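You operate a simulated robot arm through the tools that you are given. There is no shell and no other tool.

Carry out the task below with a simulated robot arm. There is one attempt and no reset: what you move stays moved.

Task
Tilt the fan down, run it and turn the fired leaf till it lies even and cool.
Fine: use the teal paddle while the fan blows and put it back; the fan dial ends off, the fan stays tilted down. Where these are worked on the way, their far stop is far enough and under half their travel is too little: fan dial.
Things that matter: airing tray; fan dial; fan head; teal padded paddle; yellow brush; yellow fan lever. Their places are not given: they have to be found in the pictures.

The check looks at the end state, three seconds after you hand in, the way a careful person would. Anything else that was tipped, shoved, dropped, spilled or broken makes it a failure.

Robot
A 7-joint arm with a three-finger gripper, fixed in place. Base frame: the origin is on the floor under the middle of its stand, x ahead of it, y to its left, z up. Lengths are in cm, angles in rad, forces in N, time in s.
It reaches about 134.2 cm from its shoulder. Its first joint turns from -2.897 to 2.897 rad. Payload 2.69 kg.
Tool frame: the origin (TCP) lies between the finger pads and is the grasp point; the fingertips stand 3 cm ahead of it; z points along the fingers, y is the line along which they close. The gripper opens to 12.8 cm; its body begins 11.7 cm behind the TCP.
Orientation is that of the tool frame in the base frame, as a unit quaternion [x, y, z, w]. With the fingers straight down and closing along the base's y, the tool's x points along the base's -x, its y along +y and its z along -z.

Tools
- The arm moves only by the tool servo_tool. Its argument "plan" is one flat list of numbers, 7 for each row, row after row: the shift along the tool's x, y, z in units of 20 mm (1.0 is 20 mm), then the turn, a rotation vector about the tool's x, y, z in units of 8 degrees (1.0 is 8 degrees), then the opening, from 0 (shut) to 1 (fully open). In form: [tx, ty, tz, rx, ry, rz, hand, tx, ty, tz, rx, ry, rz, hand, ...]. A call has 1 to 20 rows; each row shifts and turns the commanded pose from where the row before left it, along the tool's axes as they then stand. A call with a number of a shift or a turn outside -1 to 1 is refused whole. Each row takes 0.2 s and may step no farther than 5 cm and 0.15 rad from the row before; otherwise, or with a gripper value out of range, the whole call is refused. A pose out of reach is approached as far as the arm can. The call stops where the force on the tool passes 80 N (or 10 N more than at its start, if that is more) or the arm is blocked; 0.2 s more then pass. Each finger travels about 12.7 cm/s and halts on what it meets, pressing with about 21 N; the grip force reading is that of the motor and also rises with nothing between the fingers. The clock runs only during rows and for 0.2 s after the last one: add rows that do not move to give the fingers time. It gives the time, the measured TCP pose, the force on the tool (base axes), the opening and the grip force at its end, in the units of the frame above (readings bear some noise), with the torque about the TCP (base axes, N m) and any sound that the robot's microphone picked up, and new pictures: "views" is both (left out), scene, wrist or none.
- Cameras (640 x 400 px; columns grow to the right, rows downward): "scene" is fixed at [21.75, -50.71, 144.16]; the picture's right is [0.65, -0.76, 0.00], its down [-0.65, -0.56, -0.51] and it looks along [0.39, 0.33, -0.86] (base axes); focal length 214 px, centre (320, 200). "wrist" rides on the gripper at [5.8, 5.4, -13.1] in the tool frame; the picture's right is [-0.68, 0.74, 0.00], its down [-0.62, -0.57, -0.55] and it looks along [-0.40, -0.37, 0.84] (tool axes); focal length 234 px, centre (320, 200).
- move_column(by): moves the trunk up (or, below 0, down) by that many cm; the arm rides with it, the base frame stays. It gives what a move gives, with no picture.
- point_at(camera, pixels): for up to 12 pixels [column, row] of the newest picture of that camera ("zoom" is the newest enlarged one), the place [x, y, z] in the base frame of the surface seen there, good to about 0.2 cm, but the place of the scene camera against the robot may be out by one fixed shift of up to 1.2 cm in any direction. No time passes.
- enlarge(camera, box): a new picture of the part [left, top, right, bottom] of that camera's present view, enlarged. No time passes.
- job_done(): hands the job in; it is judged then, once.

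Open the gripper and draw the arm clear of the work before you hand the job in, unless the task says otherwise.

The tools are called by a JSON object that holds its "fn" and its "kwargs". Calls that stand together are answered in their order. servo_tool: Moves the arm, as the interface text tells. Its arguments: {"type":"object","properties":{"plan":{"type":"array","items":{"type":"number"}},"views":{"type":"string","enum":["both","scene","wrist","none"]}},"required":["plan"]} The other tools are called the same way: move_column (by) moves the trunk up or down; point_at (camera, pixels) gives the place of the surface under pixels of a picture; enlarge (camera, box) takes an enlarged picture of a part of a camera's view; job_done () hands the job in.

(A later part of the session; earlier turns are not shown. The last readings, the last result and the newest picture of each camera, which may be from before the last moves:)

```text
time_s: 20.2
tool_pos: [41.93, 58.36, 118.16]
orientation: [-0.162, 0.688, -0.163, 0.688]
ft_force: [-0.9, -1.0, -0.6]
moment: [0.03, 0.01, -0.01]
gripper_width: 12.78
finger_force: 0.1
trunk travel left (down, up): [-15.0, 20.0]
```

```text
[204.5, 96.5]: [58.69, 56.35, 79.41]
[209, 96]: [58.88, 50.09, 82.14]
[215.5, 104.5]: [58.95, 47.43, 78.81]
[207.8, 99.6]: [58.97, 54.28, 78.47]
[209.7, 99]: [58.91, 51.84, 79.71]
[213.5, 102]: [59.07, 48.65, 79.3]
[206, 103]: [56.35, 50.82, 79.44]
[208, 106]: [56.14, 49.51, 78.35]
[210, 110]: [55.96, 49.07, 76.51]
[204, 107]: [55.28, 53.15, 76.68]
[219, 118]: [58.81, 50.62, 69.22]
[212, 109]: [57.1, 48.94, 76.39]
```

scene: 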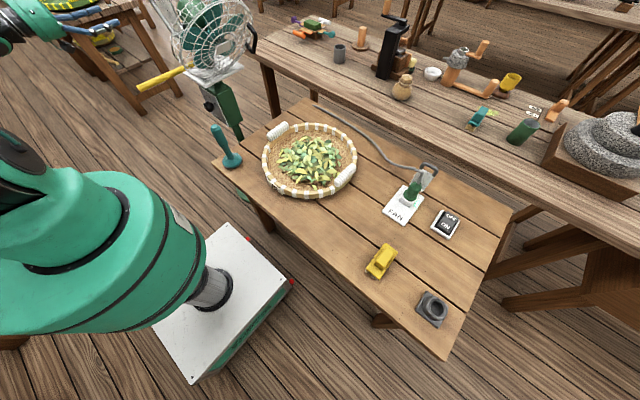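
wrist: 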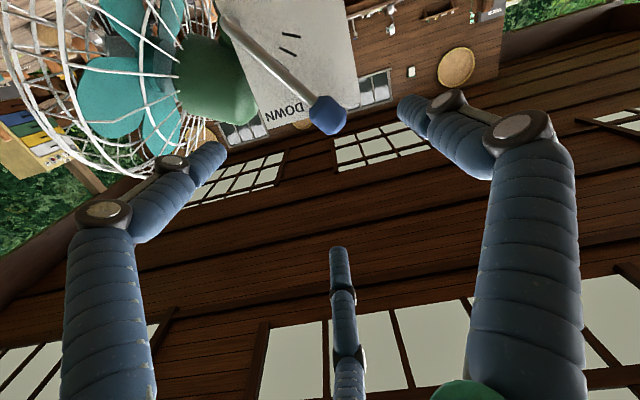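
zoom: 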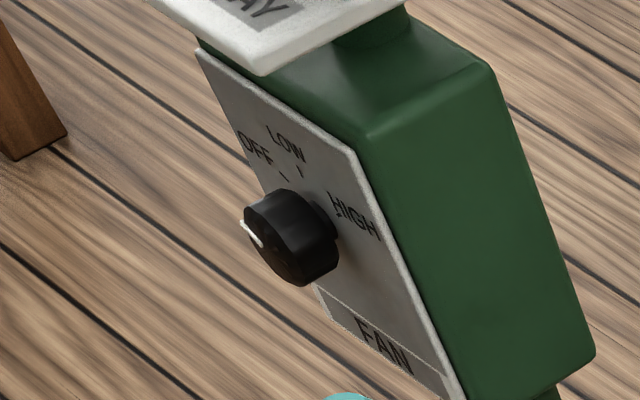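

The dial ticks lie at about OFF 27°, LOW 80°, HIGH 139° round the knob, so some 110–120° clockwise (positive tool-z turn). I roll the hand back to start low, shift left to y≈66 clear of the yellow lever, and begin descending.

{"fn": "servo_tool", "kwargs": {"plan": [0, 0, 0, 0, 0, -0.84, 1, 0, 0, 0, 0, 0, -0.84, 1, 0, 0, 0, 0, 0, -0.84, 1, 0, 0, 0, 0, 0, -0.84, 1, 0, 0, 0, 0, 0, -0.84, 1, -0.825, 0.4725, 0, 0, 0, 0, 1, -0.825, 0.4725, 0, 0, 0, 0, 1, -0.825, 0.4725, 0, 0, 0, 0, 1, -0.825, 0.4725, 0, 0, 0, 0, 1, 0.552, 0.964, 0, 0, 0, 0, 1, 0.552, 0.964, 0, 0, 0, 0, 1, 0.552, 0.964, 0, 0, 0, 0, 1, 0.552, 0.964, 0, 0, 0, 0, 1, 0.552, 0.964, 0, 0, 0, 0, 1, 0.552, 0.964, 0, 0, 0, 0, 1, 0.552, 0.964, 0, 0, 0, 0, 1, 0.552, 0.964, 0, 0, 0, 0, 1, 0.552, 0.964, 0, 0, 0, 0, 1], "views": "both"}}

```text
time_s: 24.0
tool_pos: [42.11, 66.01, 97.71]
orientation: [-0.354, 0.612, -0.354, 0.612]
ft_force: [-0.9, -0.2, 0.6]
moment: [0.0, 0.03, 0.0]
gripper_width: 12.78
finger_force: 0.1
trunk travel left (down, up): [-15.0, 20.0]
```

scene: 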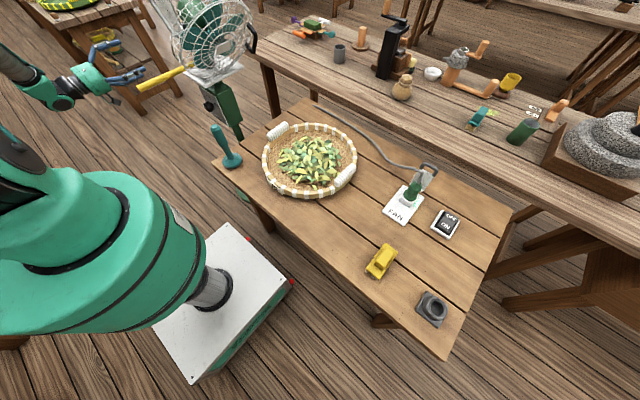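
wrist: 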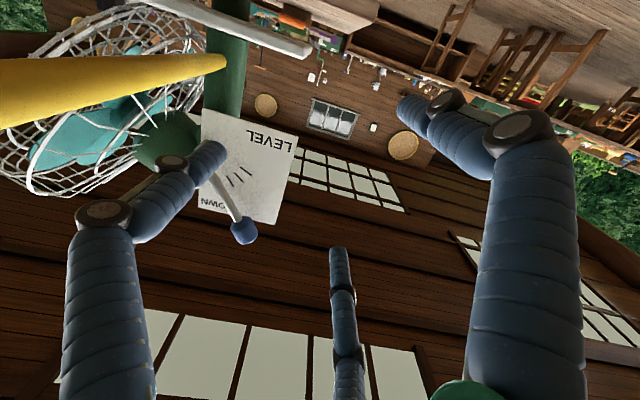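

The forearm stays behind and well clear of the yellow lever. I finish the descent to z≈78 and then shift across to y≈51.5 in front of the dial.

{"fn": "servo_tool", "kwargs": {"plan": [0.552, 0.964, 0, 0, 0, 0, 1, 0.552, 0.964, 0, 0, 0, 0, 1, 0.552, 0.964, 0, 0, 0, 0, 1, 0.552, 0.964, 0, 0, 0, 0, 1, 0.552, 0.964, 0, 0, 0, 0, 1, 0.552, 0.964, 0, 0, 0, 0, 1, 0.552, 0.964, 0, 0, 0, 0, 1, 0.552, 0.964, 0, 0, 0, 0, 1, 0.552, 0.964, 0, 0, 0, 0, 1, 0.787, -0.45, 0, 0, 0, 0, 1, 0.787, -0.45, 0, 0, 0, 0, 1, 0.787, -0.45, 0, 0, 0, 0, 1, 0.787, -0.45, 0, 0, 0, 0, 1, 0.787, -0.45, 0, 0, 0, 0, 1, 0.787, -0.45, 0, 0, 0, 0, 1, 0.787, -0.45, 0, 0, 0, 0, 1, 0.787, -0.45, 0, 0, 0, 0, 1], "views": "both"}}

```text
time_s: 27.6
tool_pos: [42.25, 51.65, 77.89]
orientation: [-0.355, 0.612, -0.355, 0.612]
ft_force: [0.1, 0.5, 0.3]
moment: [0.0, -0.05, -0.04]
gripper_width: 12.8
finger_force: 0.0
trunk travel left (down, up): [-15.0, 20.0]
```

scene: 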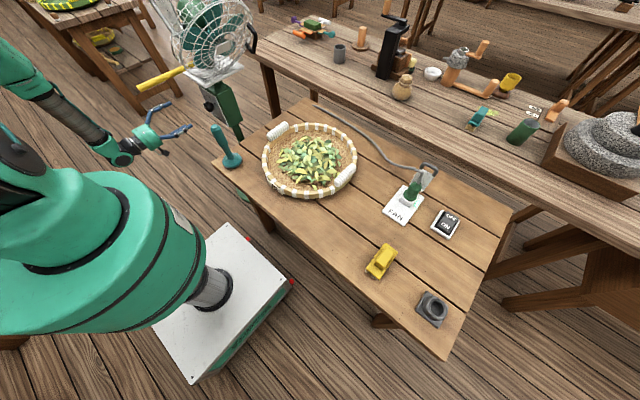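
wrist: 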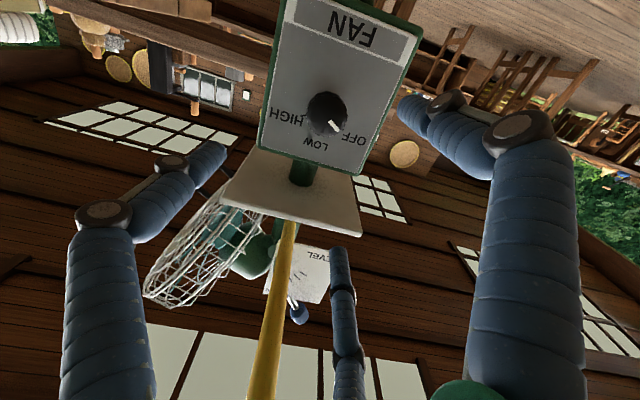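

The dial is seen at (327,115) in the wrist picture (upside-down view). I enlarge it and measure the knob.

{"fn": "enlarge", "kwargs": {"camera": "wrist", "box": [270, 60, 390, 170]}}

{"fn": "point_at", "kwargs": {"camera": "wrist", "pixels": [[327, 112], [333, 126], [318, 103], [340, 105], [330, 100], [312, 112], [343, 115], [328, 128], [315, 125], [320, 145], [360, 137], [290, 118]]}}

```text
3.64 times, centred on (330, 115) of wrist
```

zoom: 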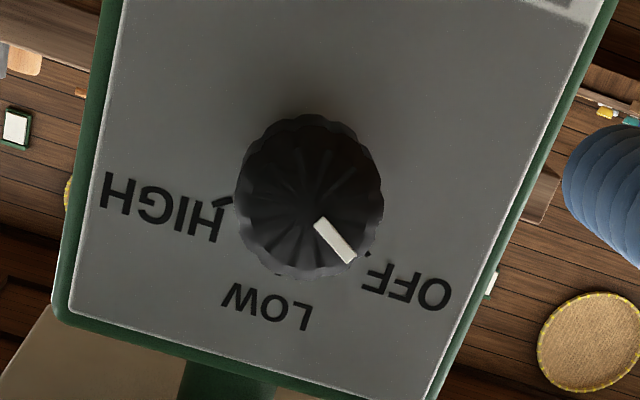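

```text
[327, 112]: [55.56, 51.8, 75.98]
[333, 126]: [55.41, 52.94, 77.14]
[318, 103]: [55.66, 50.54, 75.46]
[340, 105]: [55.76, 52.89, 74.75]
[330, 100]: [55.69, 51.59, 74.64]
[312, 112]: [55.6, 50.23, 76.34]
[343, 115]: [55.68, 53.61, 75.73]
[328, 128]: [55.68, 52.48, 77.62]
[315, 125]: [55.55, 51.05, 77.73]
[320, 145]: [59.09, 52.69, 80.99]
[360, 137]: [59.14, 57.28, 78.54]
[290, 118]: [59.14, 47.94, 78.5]
```

Knob centre is about (55.6 front, 51.9, 76.4), radius ≈2.1, mark pointing to OFF. I align and advance so the fingers surround it.

{"fn": "servo_tool", "kwargs": {"plan": [0.286, 0.7, 0, 0, 0, 0, 1, 0, 0, 0.9, 0, 0, 0, 1, 0, 0, 0.9, 0, 0, 0, 1, 0, 0, 0.9, 0, 0, 0, 1, 0, 0, 0.9, 0, 0, 0, 1, 0, 0, 0.9, 0, 0, 0, 1, 0, 0, 0.9, 0, 0, 0, 1, 0, 0, 0.9, 0, 0, 0, 1, 0, 0, 0, 0, 0, 0, 1], "views": "both"}}

```text
time_s: 29.6
tool_pos: [54.83, 51.85, 76.53]
orientation: [-0.355, 0.612, -0.354, 0.612]
ft_force: [-0.7, 0.4, 0.3]
moment: [0.04, 0.01, 0.0]
gripper_width: 12.81
finger_force: 0.1
trunk travel left (down, up): [-15.0, 20.0]
```

scene: 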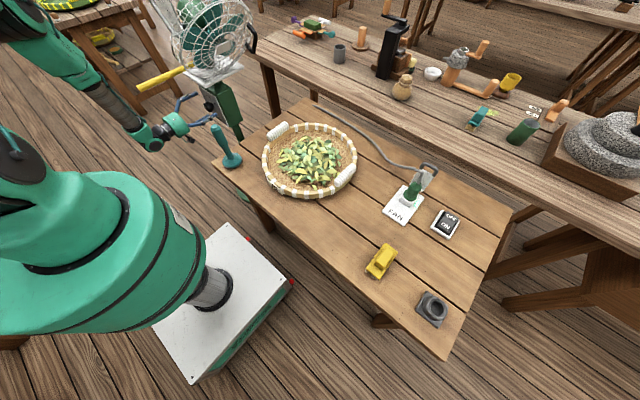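
wrist: 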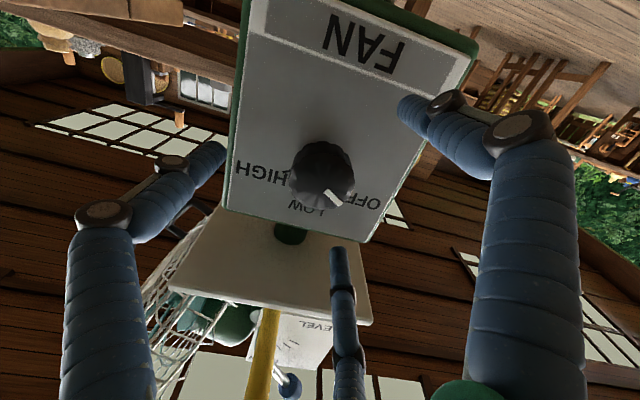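

The knob is centred between the fingers at (323,175). Before closing I check how near the forearm is to the yellow lever's tip.

{"fn": "enlarge", "kwargs": {"camera": "scene", "box": [60, 40, 260, 165]}}

{"fn": "point_at", "kwargs": {"camera": "scene", "pixels": [[60, 60], [90, 85], [110, 95], [125, 108], [135, 125], [150, 135], [140, 87], [155, 125], [170, 120], [115, 90], [185, 125], [100, 80]]}}

```text
3.20 times, centred on (160, 102) of scene
```

zoom: 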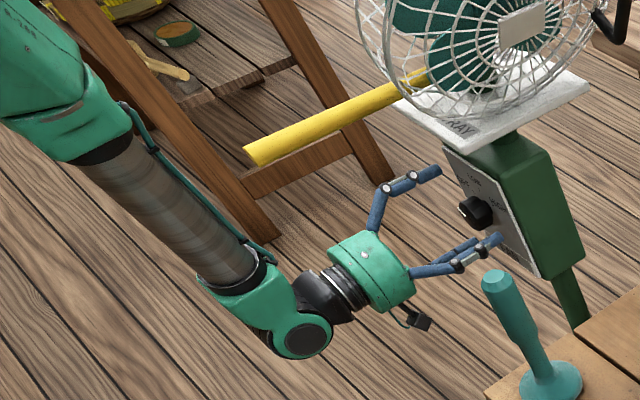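

```text
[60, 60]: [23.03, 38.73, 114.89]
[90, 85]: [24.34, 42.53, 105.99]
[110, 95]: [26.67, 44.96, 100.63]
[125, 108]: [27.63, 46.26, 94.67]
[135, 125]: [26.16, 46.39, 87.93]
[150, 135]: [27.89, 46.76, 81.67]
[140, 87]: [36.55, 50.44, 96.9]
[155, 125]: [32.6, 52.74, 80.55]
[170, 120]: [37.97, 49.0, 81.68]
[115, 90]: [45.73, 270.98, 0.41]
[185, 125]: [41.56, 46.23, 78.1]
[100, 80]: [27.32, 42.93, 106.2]
```

The forearm is about 9 cm from the lever tip and won't move when only the last joint turns. I close on the knob.

{"fn": "servo_tool", "kwargs": {"plan": [0, 0, 0, 0, 0, 0, 0.2, 0, 0, 0, 0, 0, 0, 0.2, 0, 0, 0, 0, 0, 0, 0.15, 0, 0, 0, 0, 0, 0, 0.1], "views": "wrist"}}

```text
time_s: 30.6
tool_pos: [54.85, 51.89, 76.5]
orientation: [-0.355, 0.612, -0.354, 0.612]
ft_force: [-0.5, 3.5, -4.2]
moment: [0.01, 0.19, 0.18]
gripper_width: 4.61
finger_force: 45.1
trunk travel left (down, up): [-15.0, 20.0]
```

wrist: 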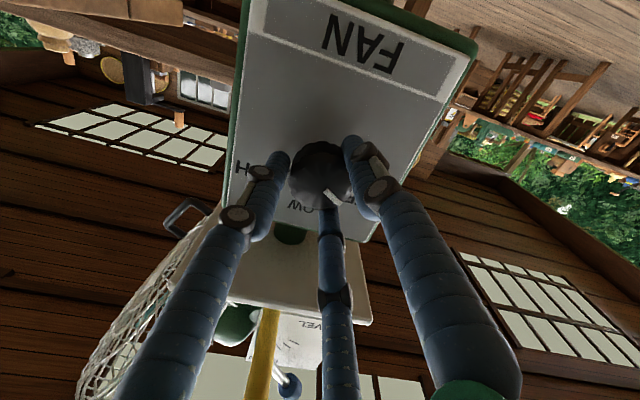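

The knob is gripped at 4.6 cm. I turn 48° clockwise (positive tool z) and check that the knob follows.

{"fn": "servo_tool", "kwargs": {"plan": [0, 0, 0, 0, 0, 0.8, 0.1, 0, 0, 0, 0, 0, 0.8, 0.1, 0, 0, 0, 0, 0, 0.8, 0.1, 0, 0, 0, 0, 0, 0.8, 0.1, 0, 0, 0, 0, 0, 0.8, 0.1, 0, 0, 0, 0, 0, 0.8, 0.1, 0, 0, 0, 0, 0, 0.8, 0.1, 0, 0, 0, 0, 0, 0, 0.1], "views": "both"}}

{"fn": "enlarge", "kwargs": {"camera": "wrist", "box": [220, 100, 420, 240]}}

```text
time_s: 32.4
tool_pos: [54.73, 52.0, 76.54]
orientation: [-0.095, 0.701, -0.094, 0.701]
ft_force: [20.0, 44.1, -19.5]
moment: [0.04, 0.7, 0.9]
gripper_width: 4.5
finger_force: 45.1
trunk travel left (down, up): [-15.0, 20.0]
```

scene: 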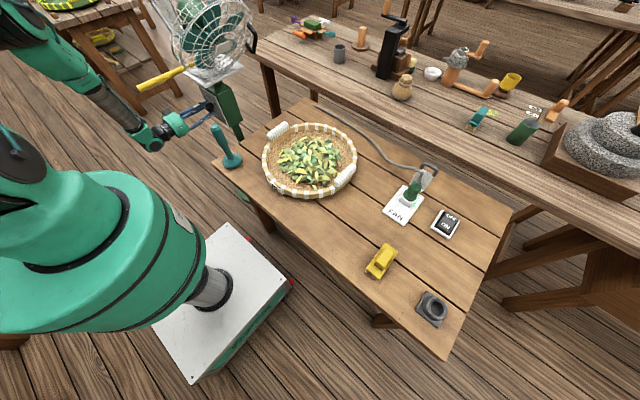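
wrist: 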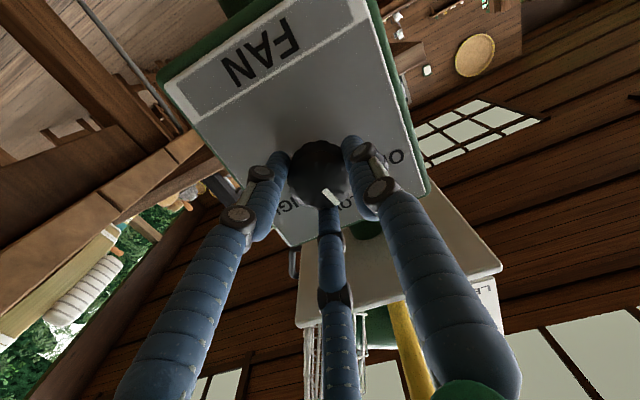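

```text
2.86 times, centred on (320, 170) of wrist
```

zoom: 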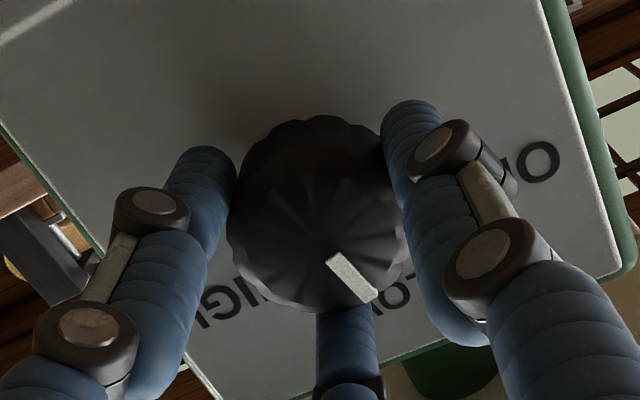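

The knob follows (mark now toward LOW), but a side force of about 50 N has built up, so I nudge the hand towards the force direction (+y, slightly −z, +x) to relax it.

{"fn": "servo_tool", "kwargs": {"plan": [0.02, 0.1, 0.05, 0, 0, 0, 0.1, 0, 0, 0, 0, 0, 0, 0.1], "views": "none"}}

```text
time_s: 33.0
tool_pos: [54.83, 52.03, 76.51]
orientation: [-0.095, 0.7, -0.095, 0.701]
ft_force: [11.4, 38.4, -2.9]
moment: [0.0, -0.09, 1.07]
gripper_width: 4.52
finger_force: 45.2
trunk travel left (down, up): [-15.0, 20.0]
```

Still 38 N along y; I nudge further in +y.

{"fn": "servo_tool", "kwargs": {"plan": [-0.04, 0.15, 0.04, 0, 0, 0, 0.1, 0, 0, 0, 0, 0, 0, 0.1], "views": "none"}}

```text
time_s: 33.6
tool_pos: [54.85, 52.0, 76.44]
orientation: [-0.094, 0.701, -0.096, 0.701]
ft_force: [0.9, 16.0, 9.8]
moment: [0.0, -0.75, 0.38]
gripper_width: 4.49
finger_force: 45.0
trunk travel left (down, up): [-15.0, 20.0]
```

Force is now about 19 N. I turn a further 26° and check.

{"fn": "servo_tool", "kwargs": {"plan": [-0.03, 0.03, 0, 0, 0, 0.8, 0.1, -0.03, 0.03, 0, 0, 0, 0.8, 0.1, 0, 0.03, 0, 0, 0, 0.8, 0.1, 0, 0.03, 0, 0, 0, 0.8, 0.1, 0, 0, 0, 0, 0, 0, 0.1], "views": "wrist"}}

{"fn": "enlarge", "kwargs": {"camera": "wrist", "box": [220, 100, 420, 240]}}

```text
time_s: 34.8
tool_pos: [54.8, 51.93, 76.5]
orientation: [0.064, 0.705, 0.061, 0.704]
ft_force: [-7.3, -31.8, 8.7]
moment: [0.0, -0.66, -0.99]
gripper_width: 4.5
finger_force: 45.4
trunk travel left (down, up): [-15.0, 20.0]
```

wrist: 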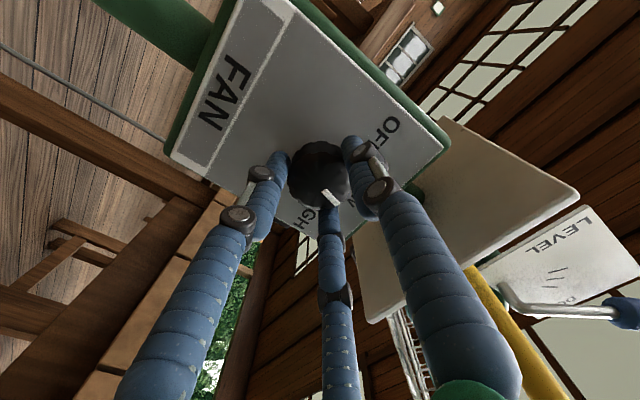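

```text
2.86 times, centred on (320, 170) of wrist
```

zoom: 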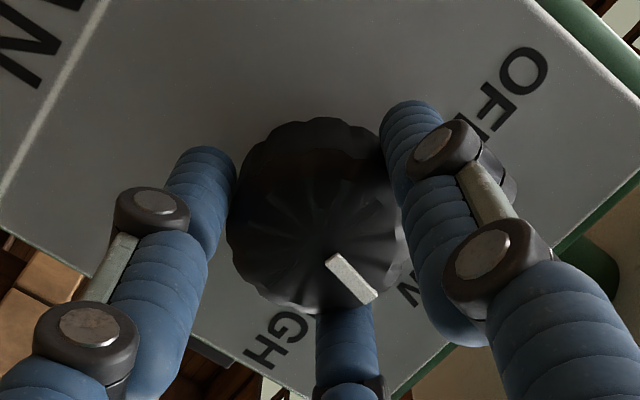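

The mark now lies between LOW and HIGH; the side force turned to −y 32 N. I shift back a little and turn another 26°.

{"fn": "servo_tool", "kwargs": {"plan": [0, -0.12, -0.02, 0, 0, 0, 0.1, 0, -0.02, 0, 0, 0, 0.8, 0.1, 0, -0.02, 0, 0, 0, 0.8, 0.1, 0, -0.02, 0, 0, 0, 0.8, 0.1, 0, -0.02, 0, 0, 0, 0.8, 0.1, 0, 0, 0, 0, 0, 0, 0.1], "views": "wrist"}}

{"fn": "enlarge", "kwargs": {"camera": "wrist", "box": [220, 100, 420, 240]}}

```text
time_s: 35.4
tool_pos: [55.21, 52.41, 76.59]
orientation: [0.096, 0.699, 0.082, 0.704]
ft_force: [1.4, -18.9, 24.1]
moment: [-0.16, -0.58, -0.13]
gripper_width: 4.8
finger_force: 25.3
out of reach, approached as far as the arm can: row 2, 3
trunk travel left (down, up): [-15.0, 20.0]
stopped in row 3: the force on the tool passed its limit at 95 N (the readings are from after the stop); the commanded pose is now the measured one
```

wrist: 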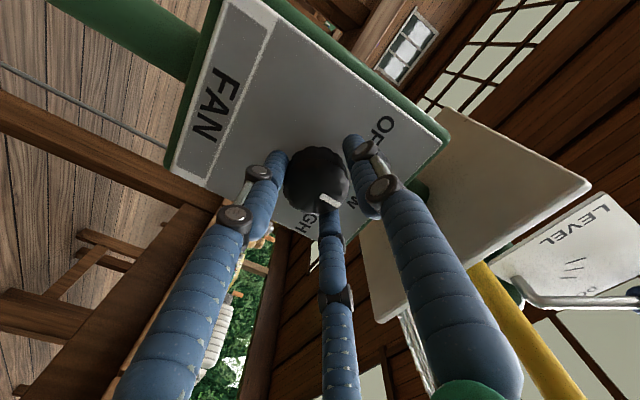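

```text
2.86 times, centred on (320, 170) of wrist
```

zoom: 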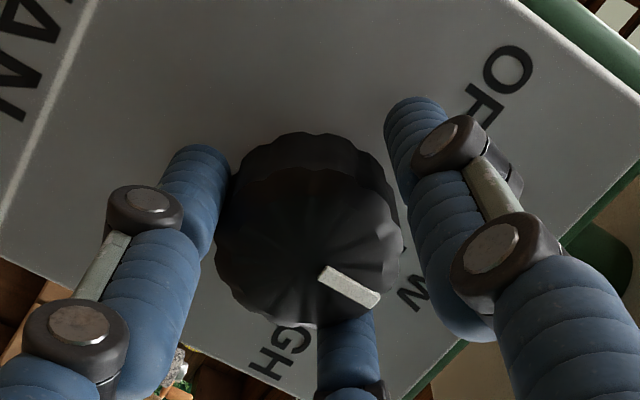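

Joint 7 reached its limit (around this roll), so the turn stopped with the mark past LOW. I open, back off a little, correct the small tilt, and roll back about −96° to regrasp.

{"fn": "servo_tool", "kwargs": {"plan": [0, 0, 0, 0, 0, 0, 1, 0, 0, 0, 0, 0, 0, 1, 0, 0, 0, 0, 0, 0, 1, 0, 0, -0.9, -0.143, 0.035, 0, 1, 0, -0.25, -0.9, 0, 0, 0, 1, 0, 0, 0, 0, 0, -1, 1, 0, 0, 0, 0, 0, -1, 1, 0, 0, 0, 0, 0, -1, 1, 0, 0, 0, 0, 0, -1, 1, 0, 0, 0, 0, 0, -1, 1, 0, 0, 0, 0, 0, -1, 1, 0, 0, 0, 0, 0, -1, 1, 0, 0, 0, 0, 0, -1, 1, 0, 0, 0, 0, 0, -1, 1, 0, 0, 0, 0, 0, -1, 1, 0, 0, 0, 0, 0, -1, 1, 0, 0, 0, 0, 0, -1, 1, 0, 0, 0, 0, 0, 0, 1], "views": "both"}}

{"fn": "enlarge", "kwargs": {"camera": "wrist", "box": [220, 80, 420, 240]}}

{"fn": "enlarge", "kwargs": {"camera": "scene", "box": [130, 0, 290, 125]}}

```text
time_s: 39.2
tool_pos: [52.02, 53.82, 76.17]
orientation: [-0.464, 0.534, -0.463, 0.534]
ft_force: [0.2, -0.1, -0.2]
moment: [0.04, 0.03, -0.01]
gripper_width: 12.83
finger_force: 0.0
out of reach, approached as far as the arm can: row 4, 5
trunk travel left (down, up): [-15.0, 20.0]
```

scene: 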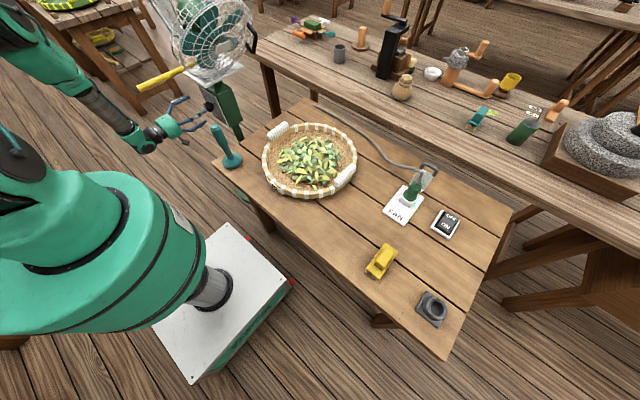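
wrist: 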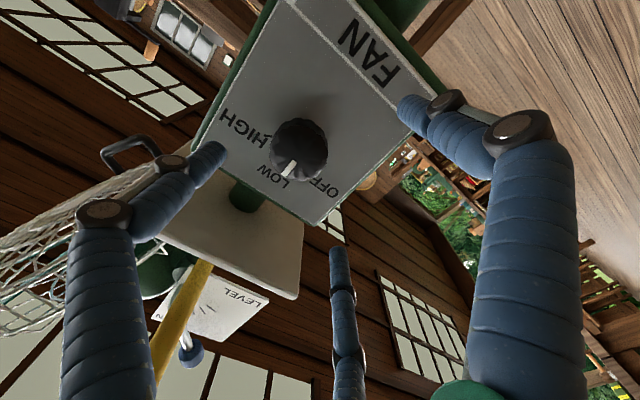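

```text
2.50 times, centred on (320, 160) of wrist
```

zoom: 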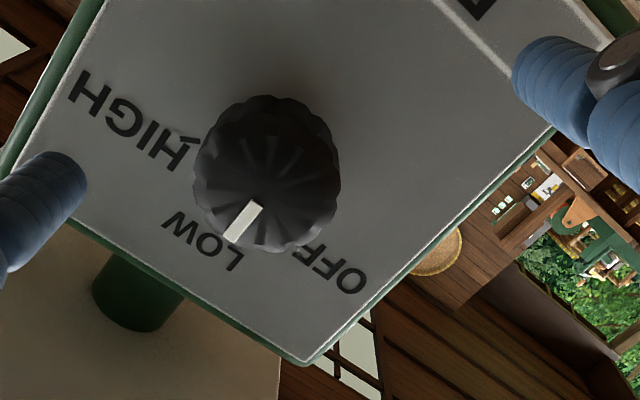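

```text
3.20 times, centred on (210, 62) of scene
```

zoom: 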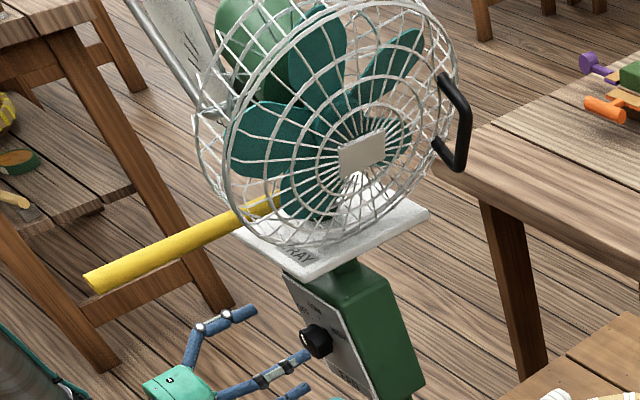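

The dial now points at about LOW. The hand drifted to y=53.8, so I re-measure the knob in this view.

{"fn": "point_at", "kwargs": {"camera": "wrist", "pixels": [[298, 145], [296, 160], [291, 170], [288, 180], [280, 140], [315, 140], [300, 125], [320, 155], [275, 155], [300, 172], [310, 165], [285, 130]]}}

{"fn": "enlarge", "kwargs": {"camera": "wrist", "box": [260, 110, 340, 200]}}

```text
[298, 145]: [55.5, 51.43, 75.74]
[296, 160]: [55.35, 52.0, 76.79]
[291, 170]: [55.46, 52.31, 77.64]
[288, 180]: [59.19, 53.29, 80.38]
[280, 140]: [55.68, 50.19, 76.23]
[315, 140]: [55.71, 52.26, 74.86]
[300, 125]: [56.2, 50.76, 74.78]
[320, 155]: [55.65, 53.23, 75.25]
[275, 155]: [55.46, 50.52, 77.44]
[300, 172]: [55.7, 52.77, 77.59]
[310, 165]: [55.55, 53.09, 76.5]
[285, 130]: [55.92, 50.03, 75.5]
```

```text
4.44 times, centred on (300, 155) of wrist
```

zoom: 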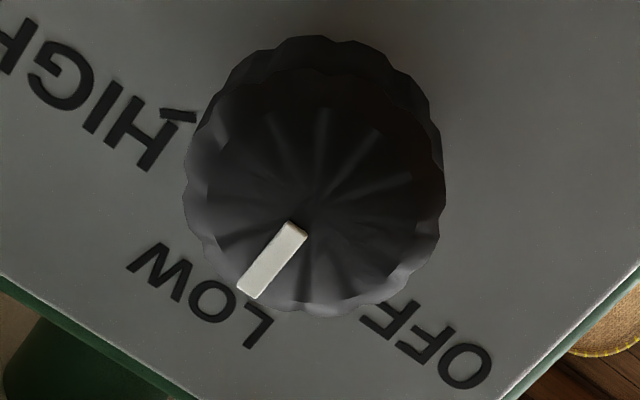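

Knob centre is (51.85, 76.4) with the mark at about 95° (just past straight up), so some 55° remain to HIGH. I recentre the hand, advance and regrasp.

{"fn": "servo_tool", "kwargs": {"plan": [0.48, -0.125, 0, 0, 0, 0, 1, 0.48, -0.125, 0, 0, 0, 0, 1, 0, 0, 0.7, 0, 0, 0, 1, 0, 0, 0.7, 0, 0, 0, 1, 0, 0, 0, 0, 0, 0, 1], "views": "wrist"}}

```text
time_s: 40.4
tool_pos: [54.71, 51.78, 76.47]
orientation: [-0.463, 0.534, -0.462, 0.535]
ft_force: [0.6, -0.7, 0.3]
moment: [0.0, -0.02, 0.02]
gripper_width: 12.79
finger_force: 0.1
trunk travel left (down, up): [-15.0, 20.0]
```

wrist: 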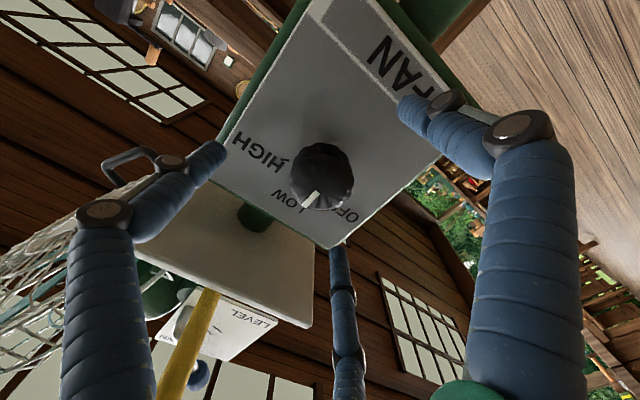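

Centred. I close on the knob and turn 26° first.

{"fn": "servo_tool", "kwargs": {"plan": [0, 0, 0, 0, 0, 0, 0.3, 0, 0, 0, 0, 0, 0, 0.2, 0, 0, 0, 0, 0, 0, 0.1, 0, 0, 0, 0, 0, 0, 0.1, 0, 0, 0, 0, 0, 0.8, 0.1, 0, 0, 0, 0, 0, 0.8, 0.1, 0, 0, 0, 0, 0, 0.8, 0.1, 0, 0, 0, 0, 0, 0.8, 0.1, 0, 0, 0, 0, 0, 0, 0.1], "views": "wrist"}}

{"fn": "enlarge", "kwargs": {"camera": "wrist", "box": [220, 100, 420, 240]}}

```text
time_s: 42.4
tool_pos: [54.79, 51.93, 76.5]
orientation: [-0.333, 0.623, -0.332, 0.625]
ft_force: [0.4, 19.7, 3.0]
moment: [0.01, 0.05, 0.62]
gripper_width: 4.41
finger_force: 45.0
trunk travel left (down, up): [-15.0, 20.0]
```

wrist: 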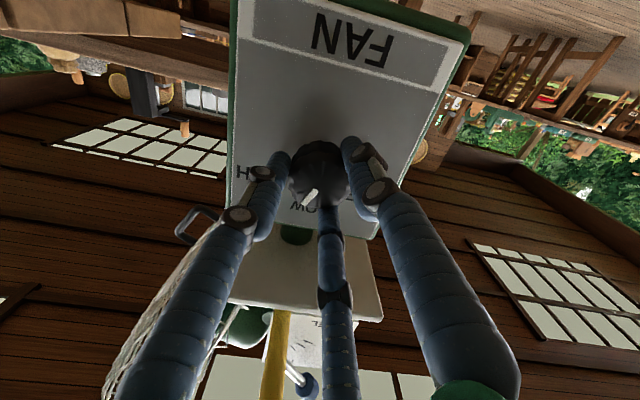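

```text
2.86 times, centred on (320, 170) of wrist
```

zoom: 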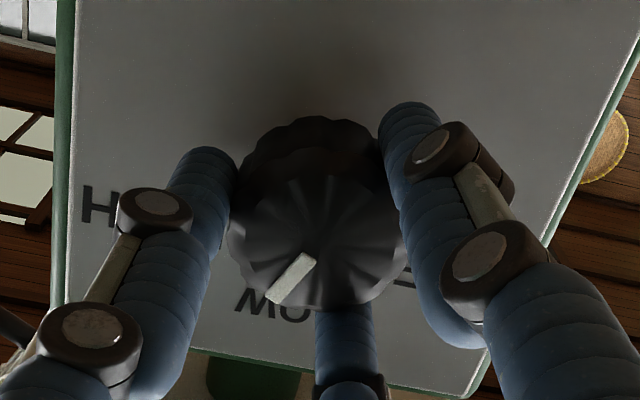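

The knob follows smoothly, force 20 N in +y; I ease slightly toward +y and turn another 32°.

{"fn": "servo_tool", "kwargs": {"plan": [-0.06, 0.04, 0, 0, 0, 0.8, 0.1, 0, 0, 0, 0, 0, 0.8, 0.1, 0, 0, 0, 0, 0, 0.8, 0.1, 0, 0, 0, 0, 0, 0.8, 0.1, 0, 0, 0, 0, 0, 0, 0.1], "views": "wrist"}}

{"fn": "enlarge", "kwargs": {"camera": "wrist", "box": [220, 100, 420, 240]}}

```text
time_s: 43.6
tool_pos: [54.78, 51.99, 76.43]
orientation: [-0.187, 0.681, -0.186, 0.683]
ft_force: [-7.3, 3.6, 20.4]
moment: [-0.02, -0.66, 0.12]
gripper_width: 4.39
finger_force: 45.3
trunk travel left (down, up): [-15.0, 20.0]
```

wrist: 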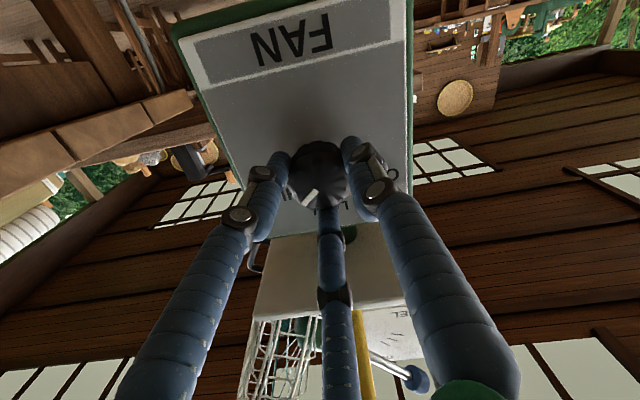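

```text
2.86 times, centred on (320, 170) of wrist
```

zoom: 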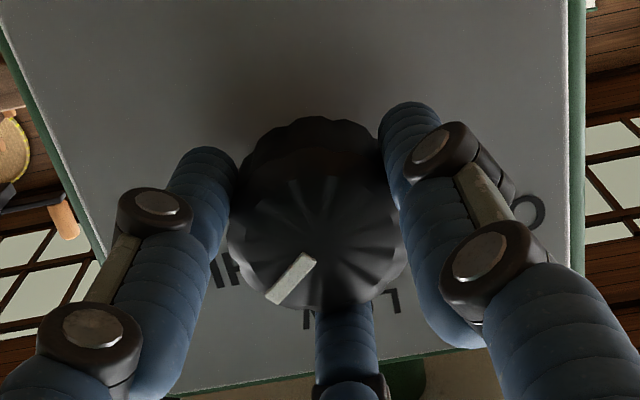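

No slip so far; the mark should be near 146°. I ease the +z force and turn 10° more to find the stop at HIGH.

{"fn": "servo_tool", "kwargs": {"plan": [-0.05, -0.02, 0, 0, 0, 0.6, 0.1, 0, 0, 0, 0, 0, 0.6, 0.1, 0, 0, 0, 0, 0, 0, 0.1], "views": "wrist"}}

{"fn": "enlarge", "kwargs": {"camera": "wrist", "box": [220, 100, 420, 240]}}

```text
time_s: 44.4
tool_pos: [54.7, 52.02, 76.48]
orientation: [-0.128, 0.695, -0.128, 0.696]
ft_force: [4.3, 4.7, 11.2]
moment: [0.01, -0.1, 0.07]
gripper_width: 4.41
finger_force: 44.8
trunk travel left (down, up): [-15.0, 20.0]
```

wrist: 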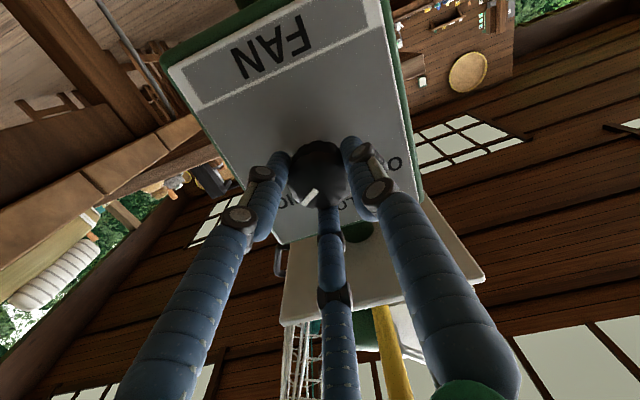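

```text
2.86 times, centred on (320, 170) of wrist
```

zoom: 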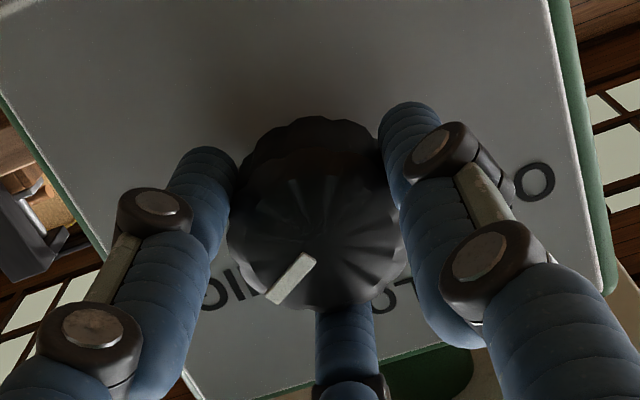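

The mark has reached the HIGH lettering with little torque. I turn another 13°.

{"fn": "servo_tool", "kwargs": {"plan": [-0.03, 0, 0, 0, 0, 0.8, 0.1, 0, 0, 0, 0, 0, 0.8, 0.1, 0, 0, 0, 0, 0, 0, 0.1], "views": "wrist"}}

{"fn": "enlarge", "kwargs": {"camera": "wrist", "box": [220, 100, 420, 240]}}

```text
time_s: 45.2
tool_pos: [54.81, 52.05, 76.56]
orientation: [-0.052, 0.705, -0.05, 0.705]
ft_force: [1.3, 3.3, 9.1]
moment: [-0.9, -0.37, 0.08]
gripper_width: 4.4
finger_force: 45.0
trunk travel left (down, up): [-15.0, 20.0]
```

wrist: 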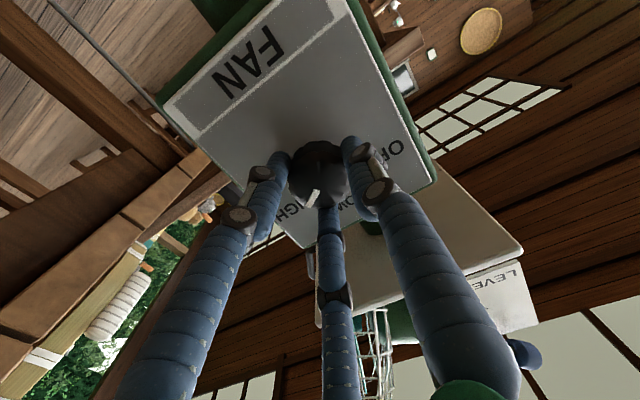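

```text
2.86 times, centred on (320, 170) of wrist
```

zoom: 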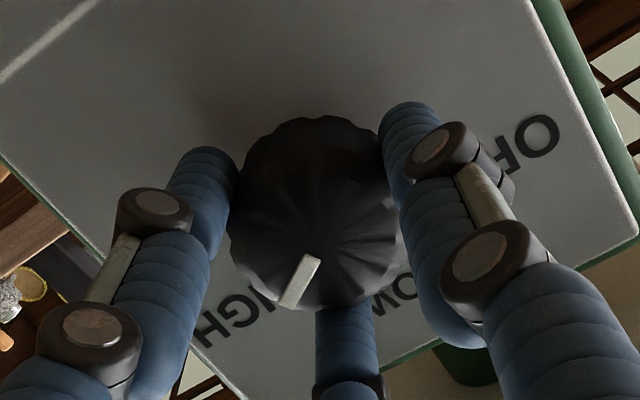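

Torque rose to 0.9 N m and the knob slipped slightly in the fingers: it's at its far stop at HIGH. I open and back off to look.

{"fn": "servo_tool", "kwargs": {"plan": [0, 0, 0, 0, 0, 0, 1, 0, 0, 0, 0, 0, 0, 1, 0, 0, 0, 0, 0, 0, 1, 0, 0, -0.8, 0, 0, 0, 1, 0, 0, -0.9, 0, 0, 0, 1, 0, 0, -0.9, 0, 0, 0, 1, 0, 0, -0.9, 0, 0, -0.8, 1, 0, 0, -0.9, 0, 0, -0.8, 1, 0, 0, -0.9, 0, 0, -0.8, 1, 0, 0, -0.5, 0, 0, -0.8, 1], "views": "both"}}

{"fn": "enlarge", "kwargs": {"camera": "wrist", "box": [240, 60, 400, 180]}}

{"fn": "enlarge", "kwargs": {"camera": "scene", "box": [130, 0, 290, 125]}}

```text
time_s: 47.4
tool_pos: [43.18, 52.13, 76.45]
orientation: [-0.206, 0.676, -0.205, 0.677]
ft_force: [0.3, 0.3, 0.1]
moment: [-0.02, -0.03, 0.0]
gripper_width: 12.81
finger_force: 0.0
trunk travel left (down, up): [-15.0, 20.0]
```

scene: 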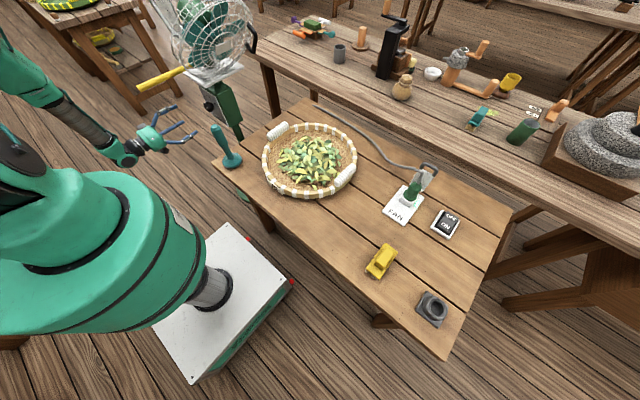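
wrist: 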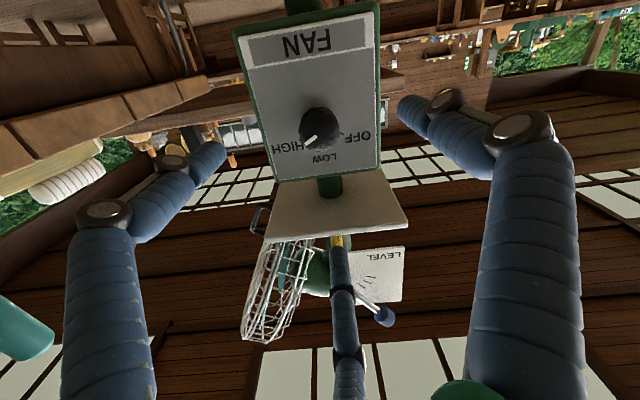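

```text
3.33 times, centred on (320, 120) of wrist
```

zoom: 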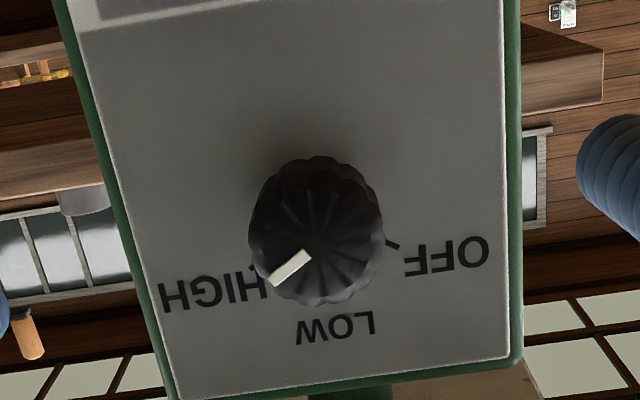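

```text
3.20 times, centred on (210, 62) of scene
```

zoom: 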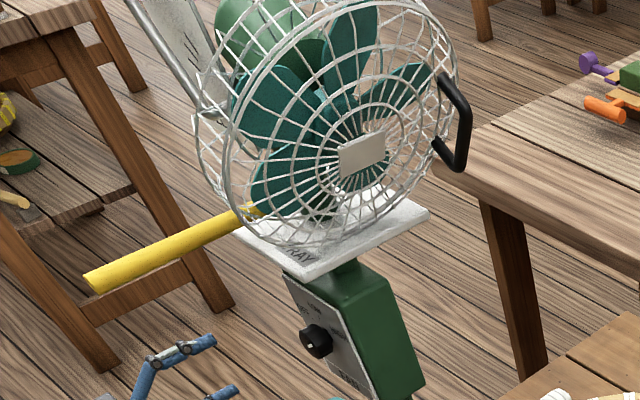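

The dial mark points at HIGH and the fan blades have changed position, so it is running. Now I retreat the way I came: left to y≈66, then up.

{"fn": "servo_tool", "kwargs": {"plan": [-0.65, 0.968, -0.4, 0, 0, 0, 1, -0.65, 0.968, -0.4, 0, 0, 0, 1, -0.65, 0.968, -0.4, 0, 0, 0, 1, -0.65, 0.968, -0.4, 0, 0, 0, 1, -0.65, 0.968, -0.4, 0, 0, 0, 1, -0.65, 0.968, -0.4, 0, 0, 0, 1, -0.976, -0.656, 0, 0, 0, 0, 1, -0.976, -0.656, 0, 0, 0, 0, 1, -0.976, -0.656, 0, 0, 0, 0, 1, -0.976, -0.656, 0, 0, 0, 0, 1, -0.976, -0.656, 0, 0, 0, 0, 1, -0.976, -0.656, 0, 0, 0, 0, 1, -0.976, -0.656, 0, 0, 0, 0, 1, -0.976, -0.656, 0, 0, 0, 0, 1, -0.976, -0.656, 0, 0, 0, 0, 1, -0.976, -0.656, 0, 0, 0, 0, 1, -0.976, -0.656, 0, 0, 0, 0, 1, -0.976, -0.656, 0, 0, 0, 0, 1, -0.976, -0.656, 0, 0, 0, 0, 1, -0.976, -0.656, 0, 0, 0, 0, 1], "views": "both"}}

```text
time_s: 51.6
tool_pos: [38.55, 65.82, 109.68]
orientation: [-0.206, 0.676, -0.205, 0.677]
ft_force: [-0.1, -0.7, -0.2]
moment: [0.02, -0.03, -0.01]
gripper_width: 12.81
finger_force: 0.0
trunk travel left (down, up): [-15.0, 20.0]
```

scene: 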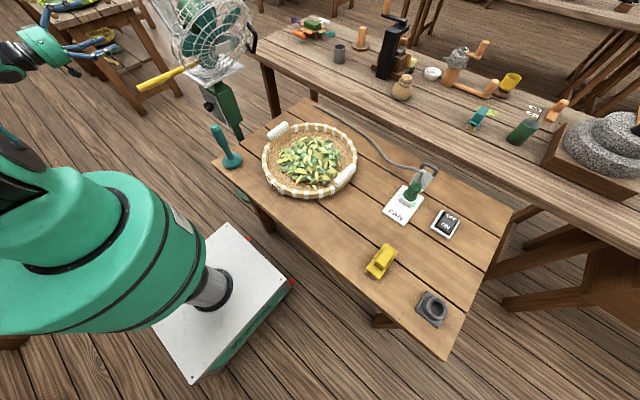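
wrist: 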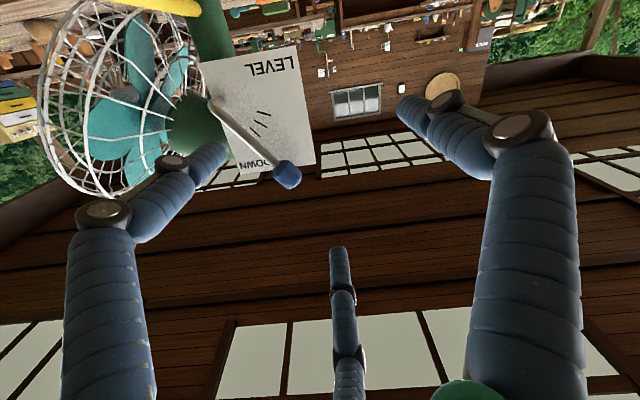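

Clear of the lever. I rise to z≈119, unroll to zero and turn the tool to point down.

{"fn": "servo_tool", "kwargs": {"plan": [-0.976, -0.656, 0, 0, 0, 0, 1, -0.976, -0.656, 0, 0, 0, 0, 1, -0.976, -0.656, 0, 0, 0, 0, 1, -0.976, -0.656, 0, 0, 0, 0, 1, 0, 0, 0, 0, 0, 0.85, 1, 0, 0, 0, 0, 0, 0.85, 1, 0, 0, 0, 0, 0, 0.85, 1, 0, 0, 0, 0, 0, 0.85, 1, 0, 0, 0, 0, 0, 0.85, 1, 0, 0, 0, 0, 0.9375, 0, 1, 0, 0, 0, 0, 0.9375, 0, 1, 0, 0, 0, 0, 0.9375, 0, 1, 0, 0, 0, 0, 0.9375, 0, 1, 0, 0, 0, 0, 0.9375, 0, 1, 0, 0, 0, 0, 0.9375, 0, 1, 0, 0, 0, 0, 0.9375, 0, 1, 0, 0, 0, 0, 0.9375, 0, 1, 0, 0, 0, 0, 0.9375, 0, 1, 0, 0, 0, 0, 0.9375, 0, 1], "views": "both"}}

```text
time_s: 55.6
tool_pos: [38.32, 65.95, 118.82]
orientation: [-0.001, 0.991, 0.002, 0.13]
ft_force: [-0.8, 0.4, 0.3]
moment: [-0.02, 0.0, 0.02]
gripper_width: 12.81
finger_force: 0.0
trunk travel left (down, up): [-15.0, 20.0]
```

scene: 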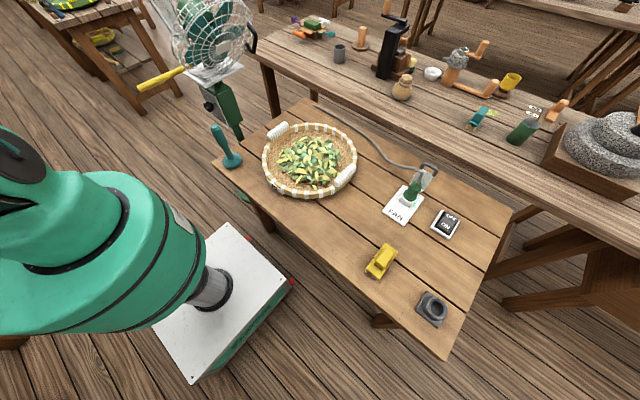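
wrist: 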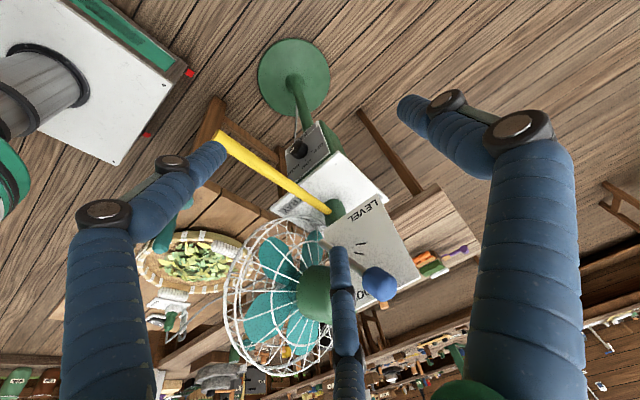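

I finish the turn to vertical and measure the paddle from the scene camera.

{"fn": "servo_tool", "kwargs": {"plan": [0, 0, 0, 0, 0.9375, 0, 1, 0, -0.9, 0, 0, 0.9375, 0, 1, 0, -0.9, 0, 0, 0, 0, 1, 0, -0.9, 0, 0, 0, 0, 1, 0, -0.9, 0, 0, 0, 0, 1, 0, -0.9, 0, 0, 0, 0, 1, 0, -0.9, 0, 0, 0, 0, 1, 0, -0.9, 0, 0, 0, 0, 1, 0, -0.9, 0, 0, 0, 0, 1, 0, -0.9, 0, 0, 0, 0, 1, 0, -0.9, 0, 0, 0, 0, 1, 0, -0.9, 0, 0, 0, 0, 1, 0, -0.9, 0, 0, 0, 0, 1, 0, -0.9, 0, 0, 0, 0, 1, 0, -0.9, 0, 0, 0, 0, 1, 0, -0.9, 0, 0, 0, 0, 1, 0, -0.9, 0, 0, 0, 0, 1, 0, -0.9, 0, 0, 0, 0, 1, 0, -0.9, 0, 0, 0, 0, 1], "views": "both"}}

{"fn": "enlarge", "kwargs": {"camera": "scene", "box": [195, 115, 259, 175]}}

{"fn": "point_at", "kwargs": {"camera": "scene", "pixels": [[214, 127], [217, 133], [221, 142], [226, 152], [229, 157], [233, 163], [225, 163], [240, 158], [232, 155], [232, 167], [224, 158], [214, 125]]}}

```text
time_s: 59.6
tool_pos: [38.36, 33.58, 118.76]
orientation: [-0.001, 1.0, 0.002, -0.001]
ft_force: [1.1, -0.3, -0.5]
moment: [-0.02, 0.0, -0.01]
gripper_width: 12.81
finger_force: 0.1
trunk travel left (down, up): [-15.0, 20.0]
```

scene: 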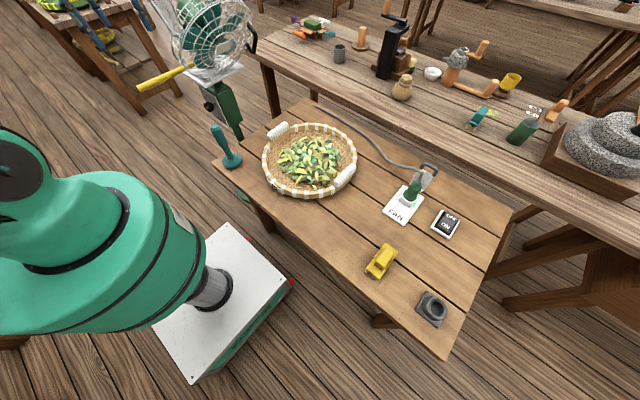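
wrist: 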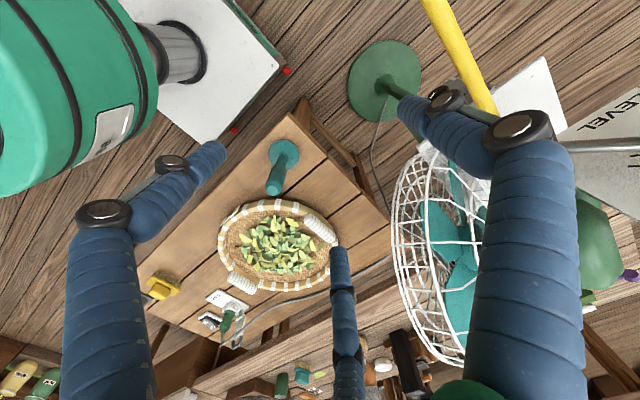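

```text
6.67 times, centred on (227, 145) of scene
```

zoom: 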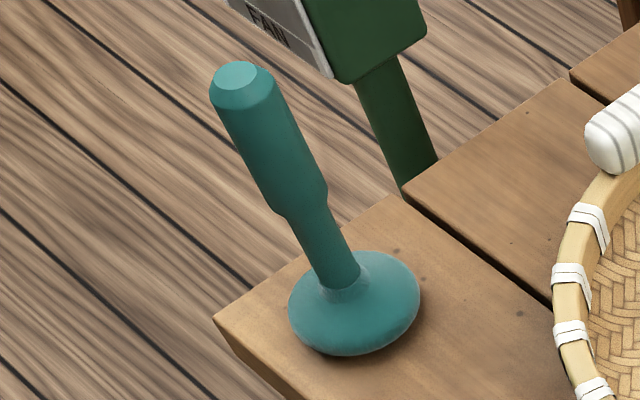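

```text
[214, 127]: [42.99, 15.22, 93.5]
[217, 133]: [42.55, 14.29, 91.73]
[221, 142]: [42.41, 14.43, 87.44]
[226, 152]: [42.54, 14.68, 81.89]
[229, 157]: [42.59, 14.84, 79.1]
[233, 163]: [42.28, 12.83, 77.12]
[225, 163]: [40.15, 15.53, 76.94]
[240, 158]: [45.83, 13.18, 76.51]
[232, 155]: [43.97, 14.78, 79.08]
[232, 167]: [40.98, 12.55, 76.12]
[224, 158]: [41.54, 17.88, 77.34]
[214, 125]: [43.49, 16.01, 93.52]
```

The paddle stands upright: disc on the table, handle top near z≈93. I cross-check its place with the wrist camera.

{"fn": "point_at", "kwargs": {"camera": "wrist", "pixels": [[273, 188], [274, 183], [279, 170], [284, 158], [286, 147], [297, 152], [272, 152], [285, 140], [273, 192], [268, 186], [279, 187], [300, 130]]}}

{"fn": "enlarge", "kwargs": {"camera": "wrist", "box": [245, 130, 325, 200]}}

{"fn": "point_at", "kwargs": {"camera": "wrist", "pixels": [[275, 245], [260, 240], [290, 250], [300, 258], [245, 230], [222, 235], [330, 260], [280, 205], [270, 290], [250, 275], [300, 215], [318, 228]]}}

```text
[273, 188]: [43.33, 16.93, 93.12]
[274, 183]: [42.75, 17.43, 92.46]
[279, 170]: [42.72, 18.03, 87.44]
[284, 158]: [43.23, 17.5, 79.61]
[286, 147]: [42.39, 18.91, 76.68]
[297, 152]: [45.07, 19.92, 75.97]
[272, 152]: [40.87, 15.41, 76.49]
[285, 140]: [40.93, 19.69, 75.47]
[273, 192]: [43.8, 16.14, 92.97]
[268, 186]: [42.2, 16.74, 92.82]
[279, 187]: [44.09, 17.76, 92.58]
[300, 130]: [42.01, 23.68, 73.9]
```

```text
5.71 times, centred on (285, 165) of wrist
```

zoom: 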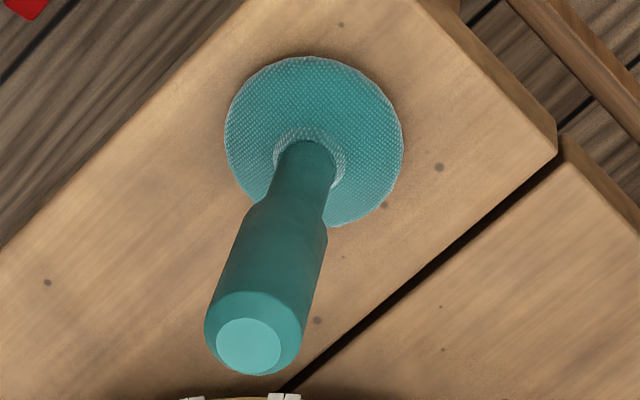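

```text
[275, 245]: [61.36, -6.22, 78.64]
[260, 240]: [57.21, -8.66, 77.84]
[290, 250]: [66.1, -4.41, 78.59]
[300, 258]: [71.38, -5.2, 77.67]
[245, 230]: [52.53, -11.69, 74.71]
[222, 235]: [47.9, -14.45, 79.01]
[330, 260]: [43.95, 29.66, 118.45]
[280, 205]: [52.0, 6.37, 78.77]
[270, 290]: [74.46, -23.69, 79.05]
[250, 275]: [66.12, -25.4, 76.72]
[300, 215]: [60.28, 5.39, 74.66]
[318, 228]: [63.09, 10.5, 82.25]
```

The wrist camera puts the paddle axis at about (43.45, 16.5), top z≈93, table z≈73.9. I check that the fan is really spinning by comparing blade positions now.

{"fn": "enlarge", "kwargs": {"camera": "scene", "box": [130, 0, 290, 125]}}

{"fn": "enlarge", "kwargs": {"camera": "scene", "box": [250, 110, 370, 205]}}

```text
3.20 times, centred on (210, 62) of scene
```

zoom: 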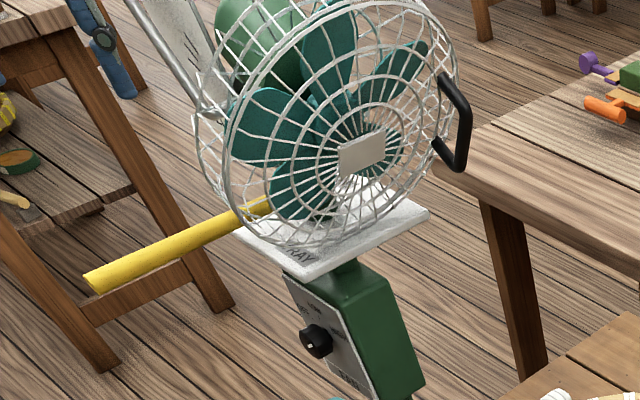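

```text
4.21 times, centred on (310, 158) of scene
```

zoom: 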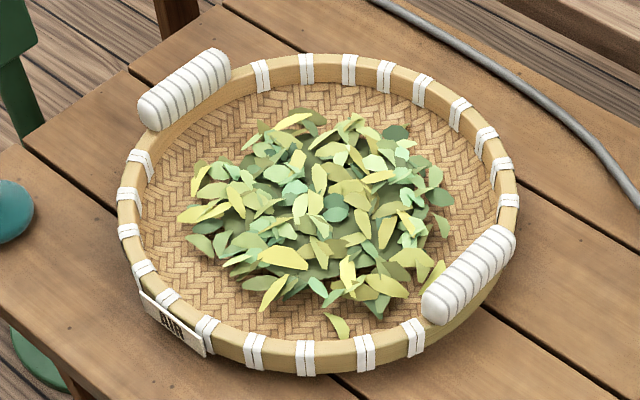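

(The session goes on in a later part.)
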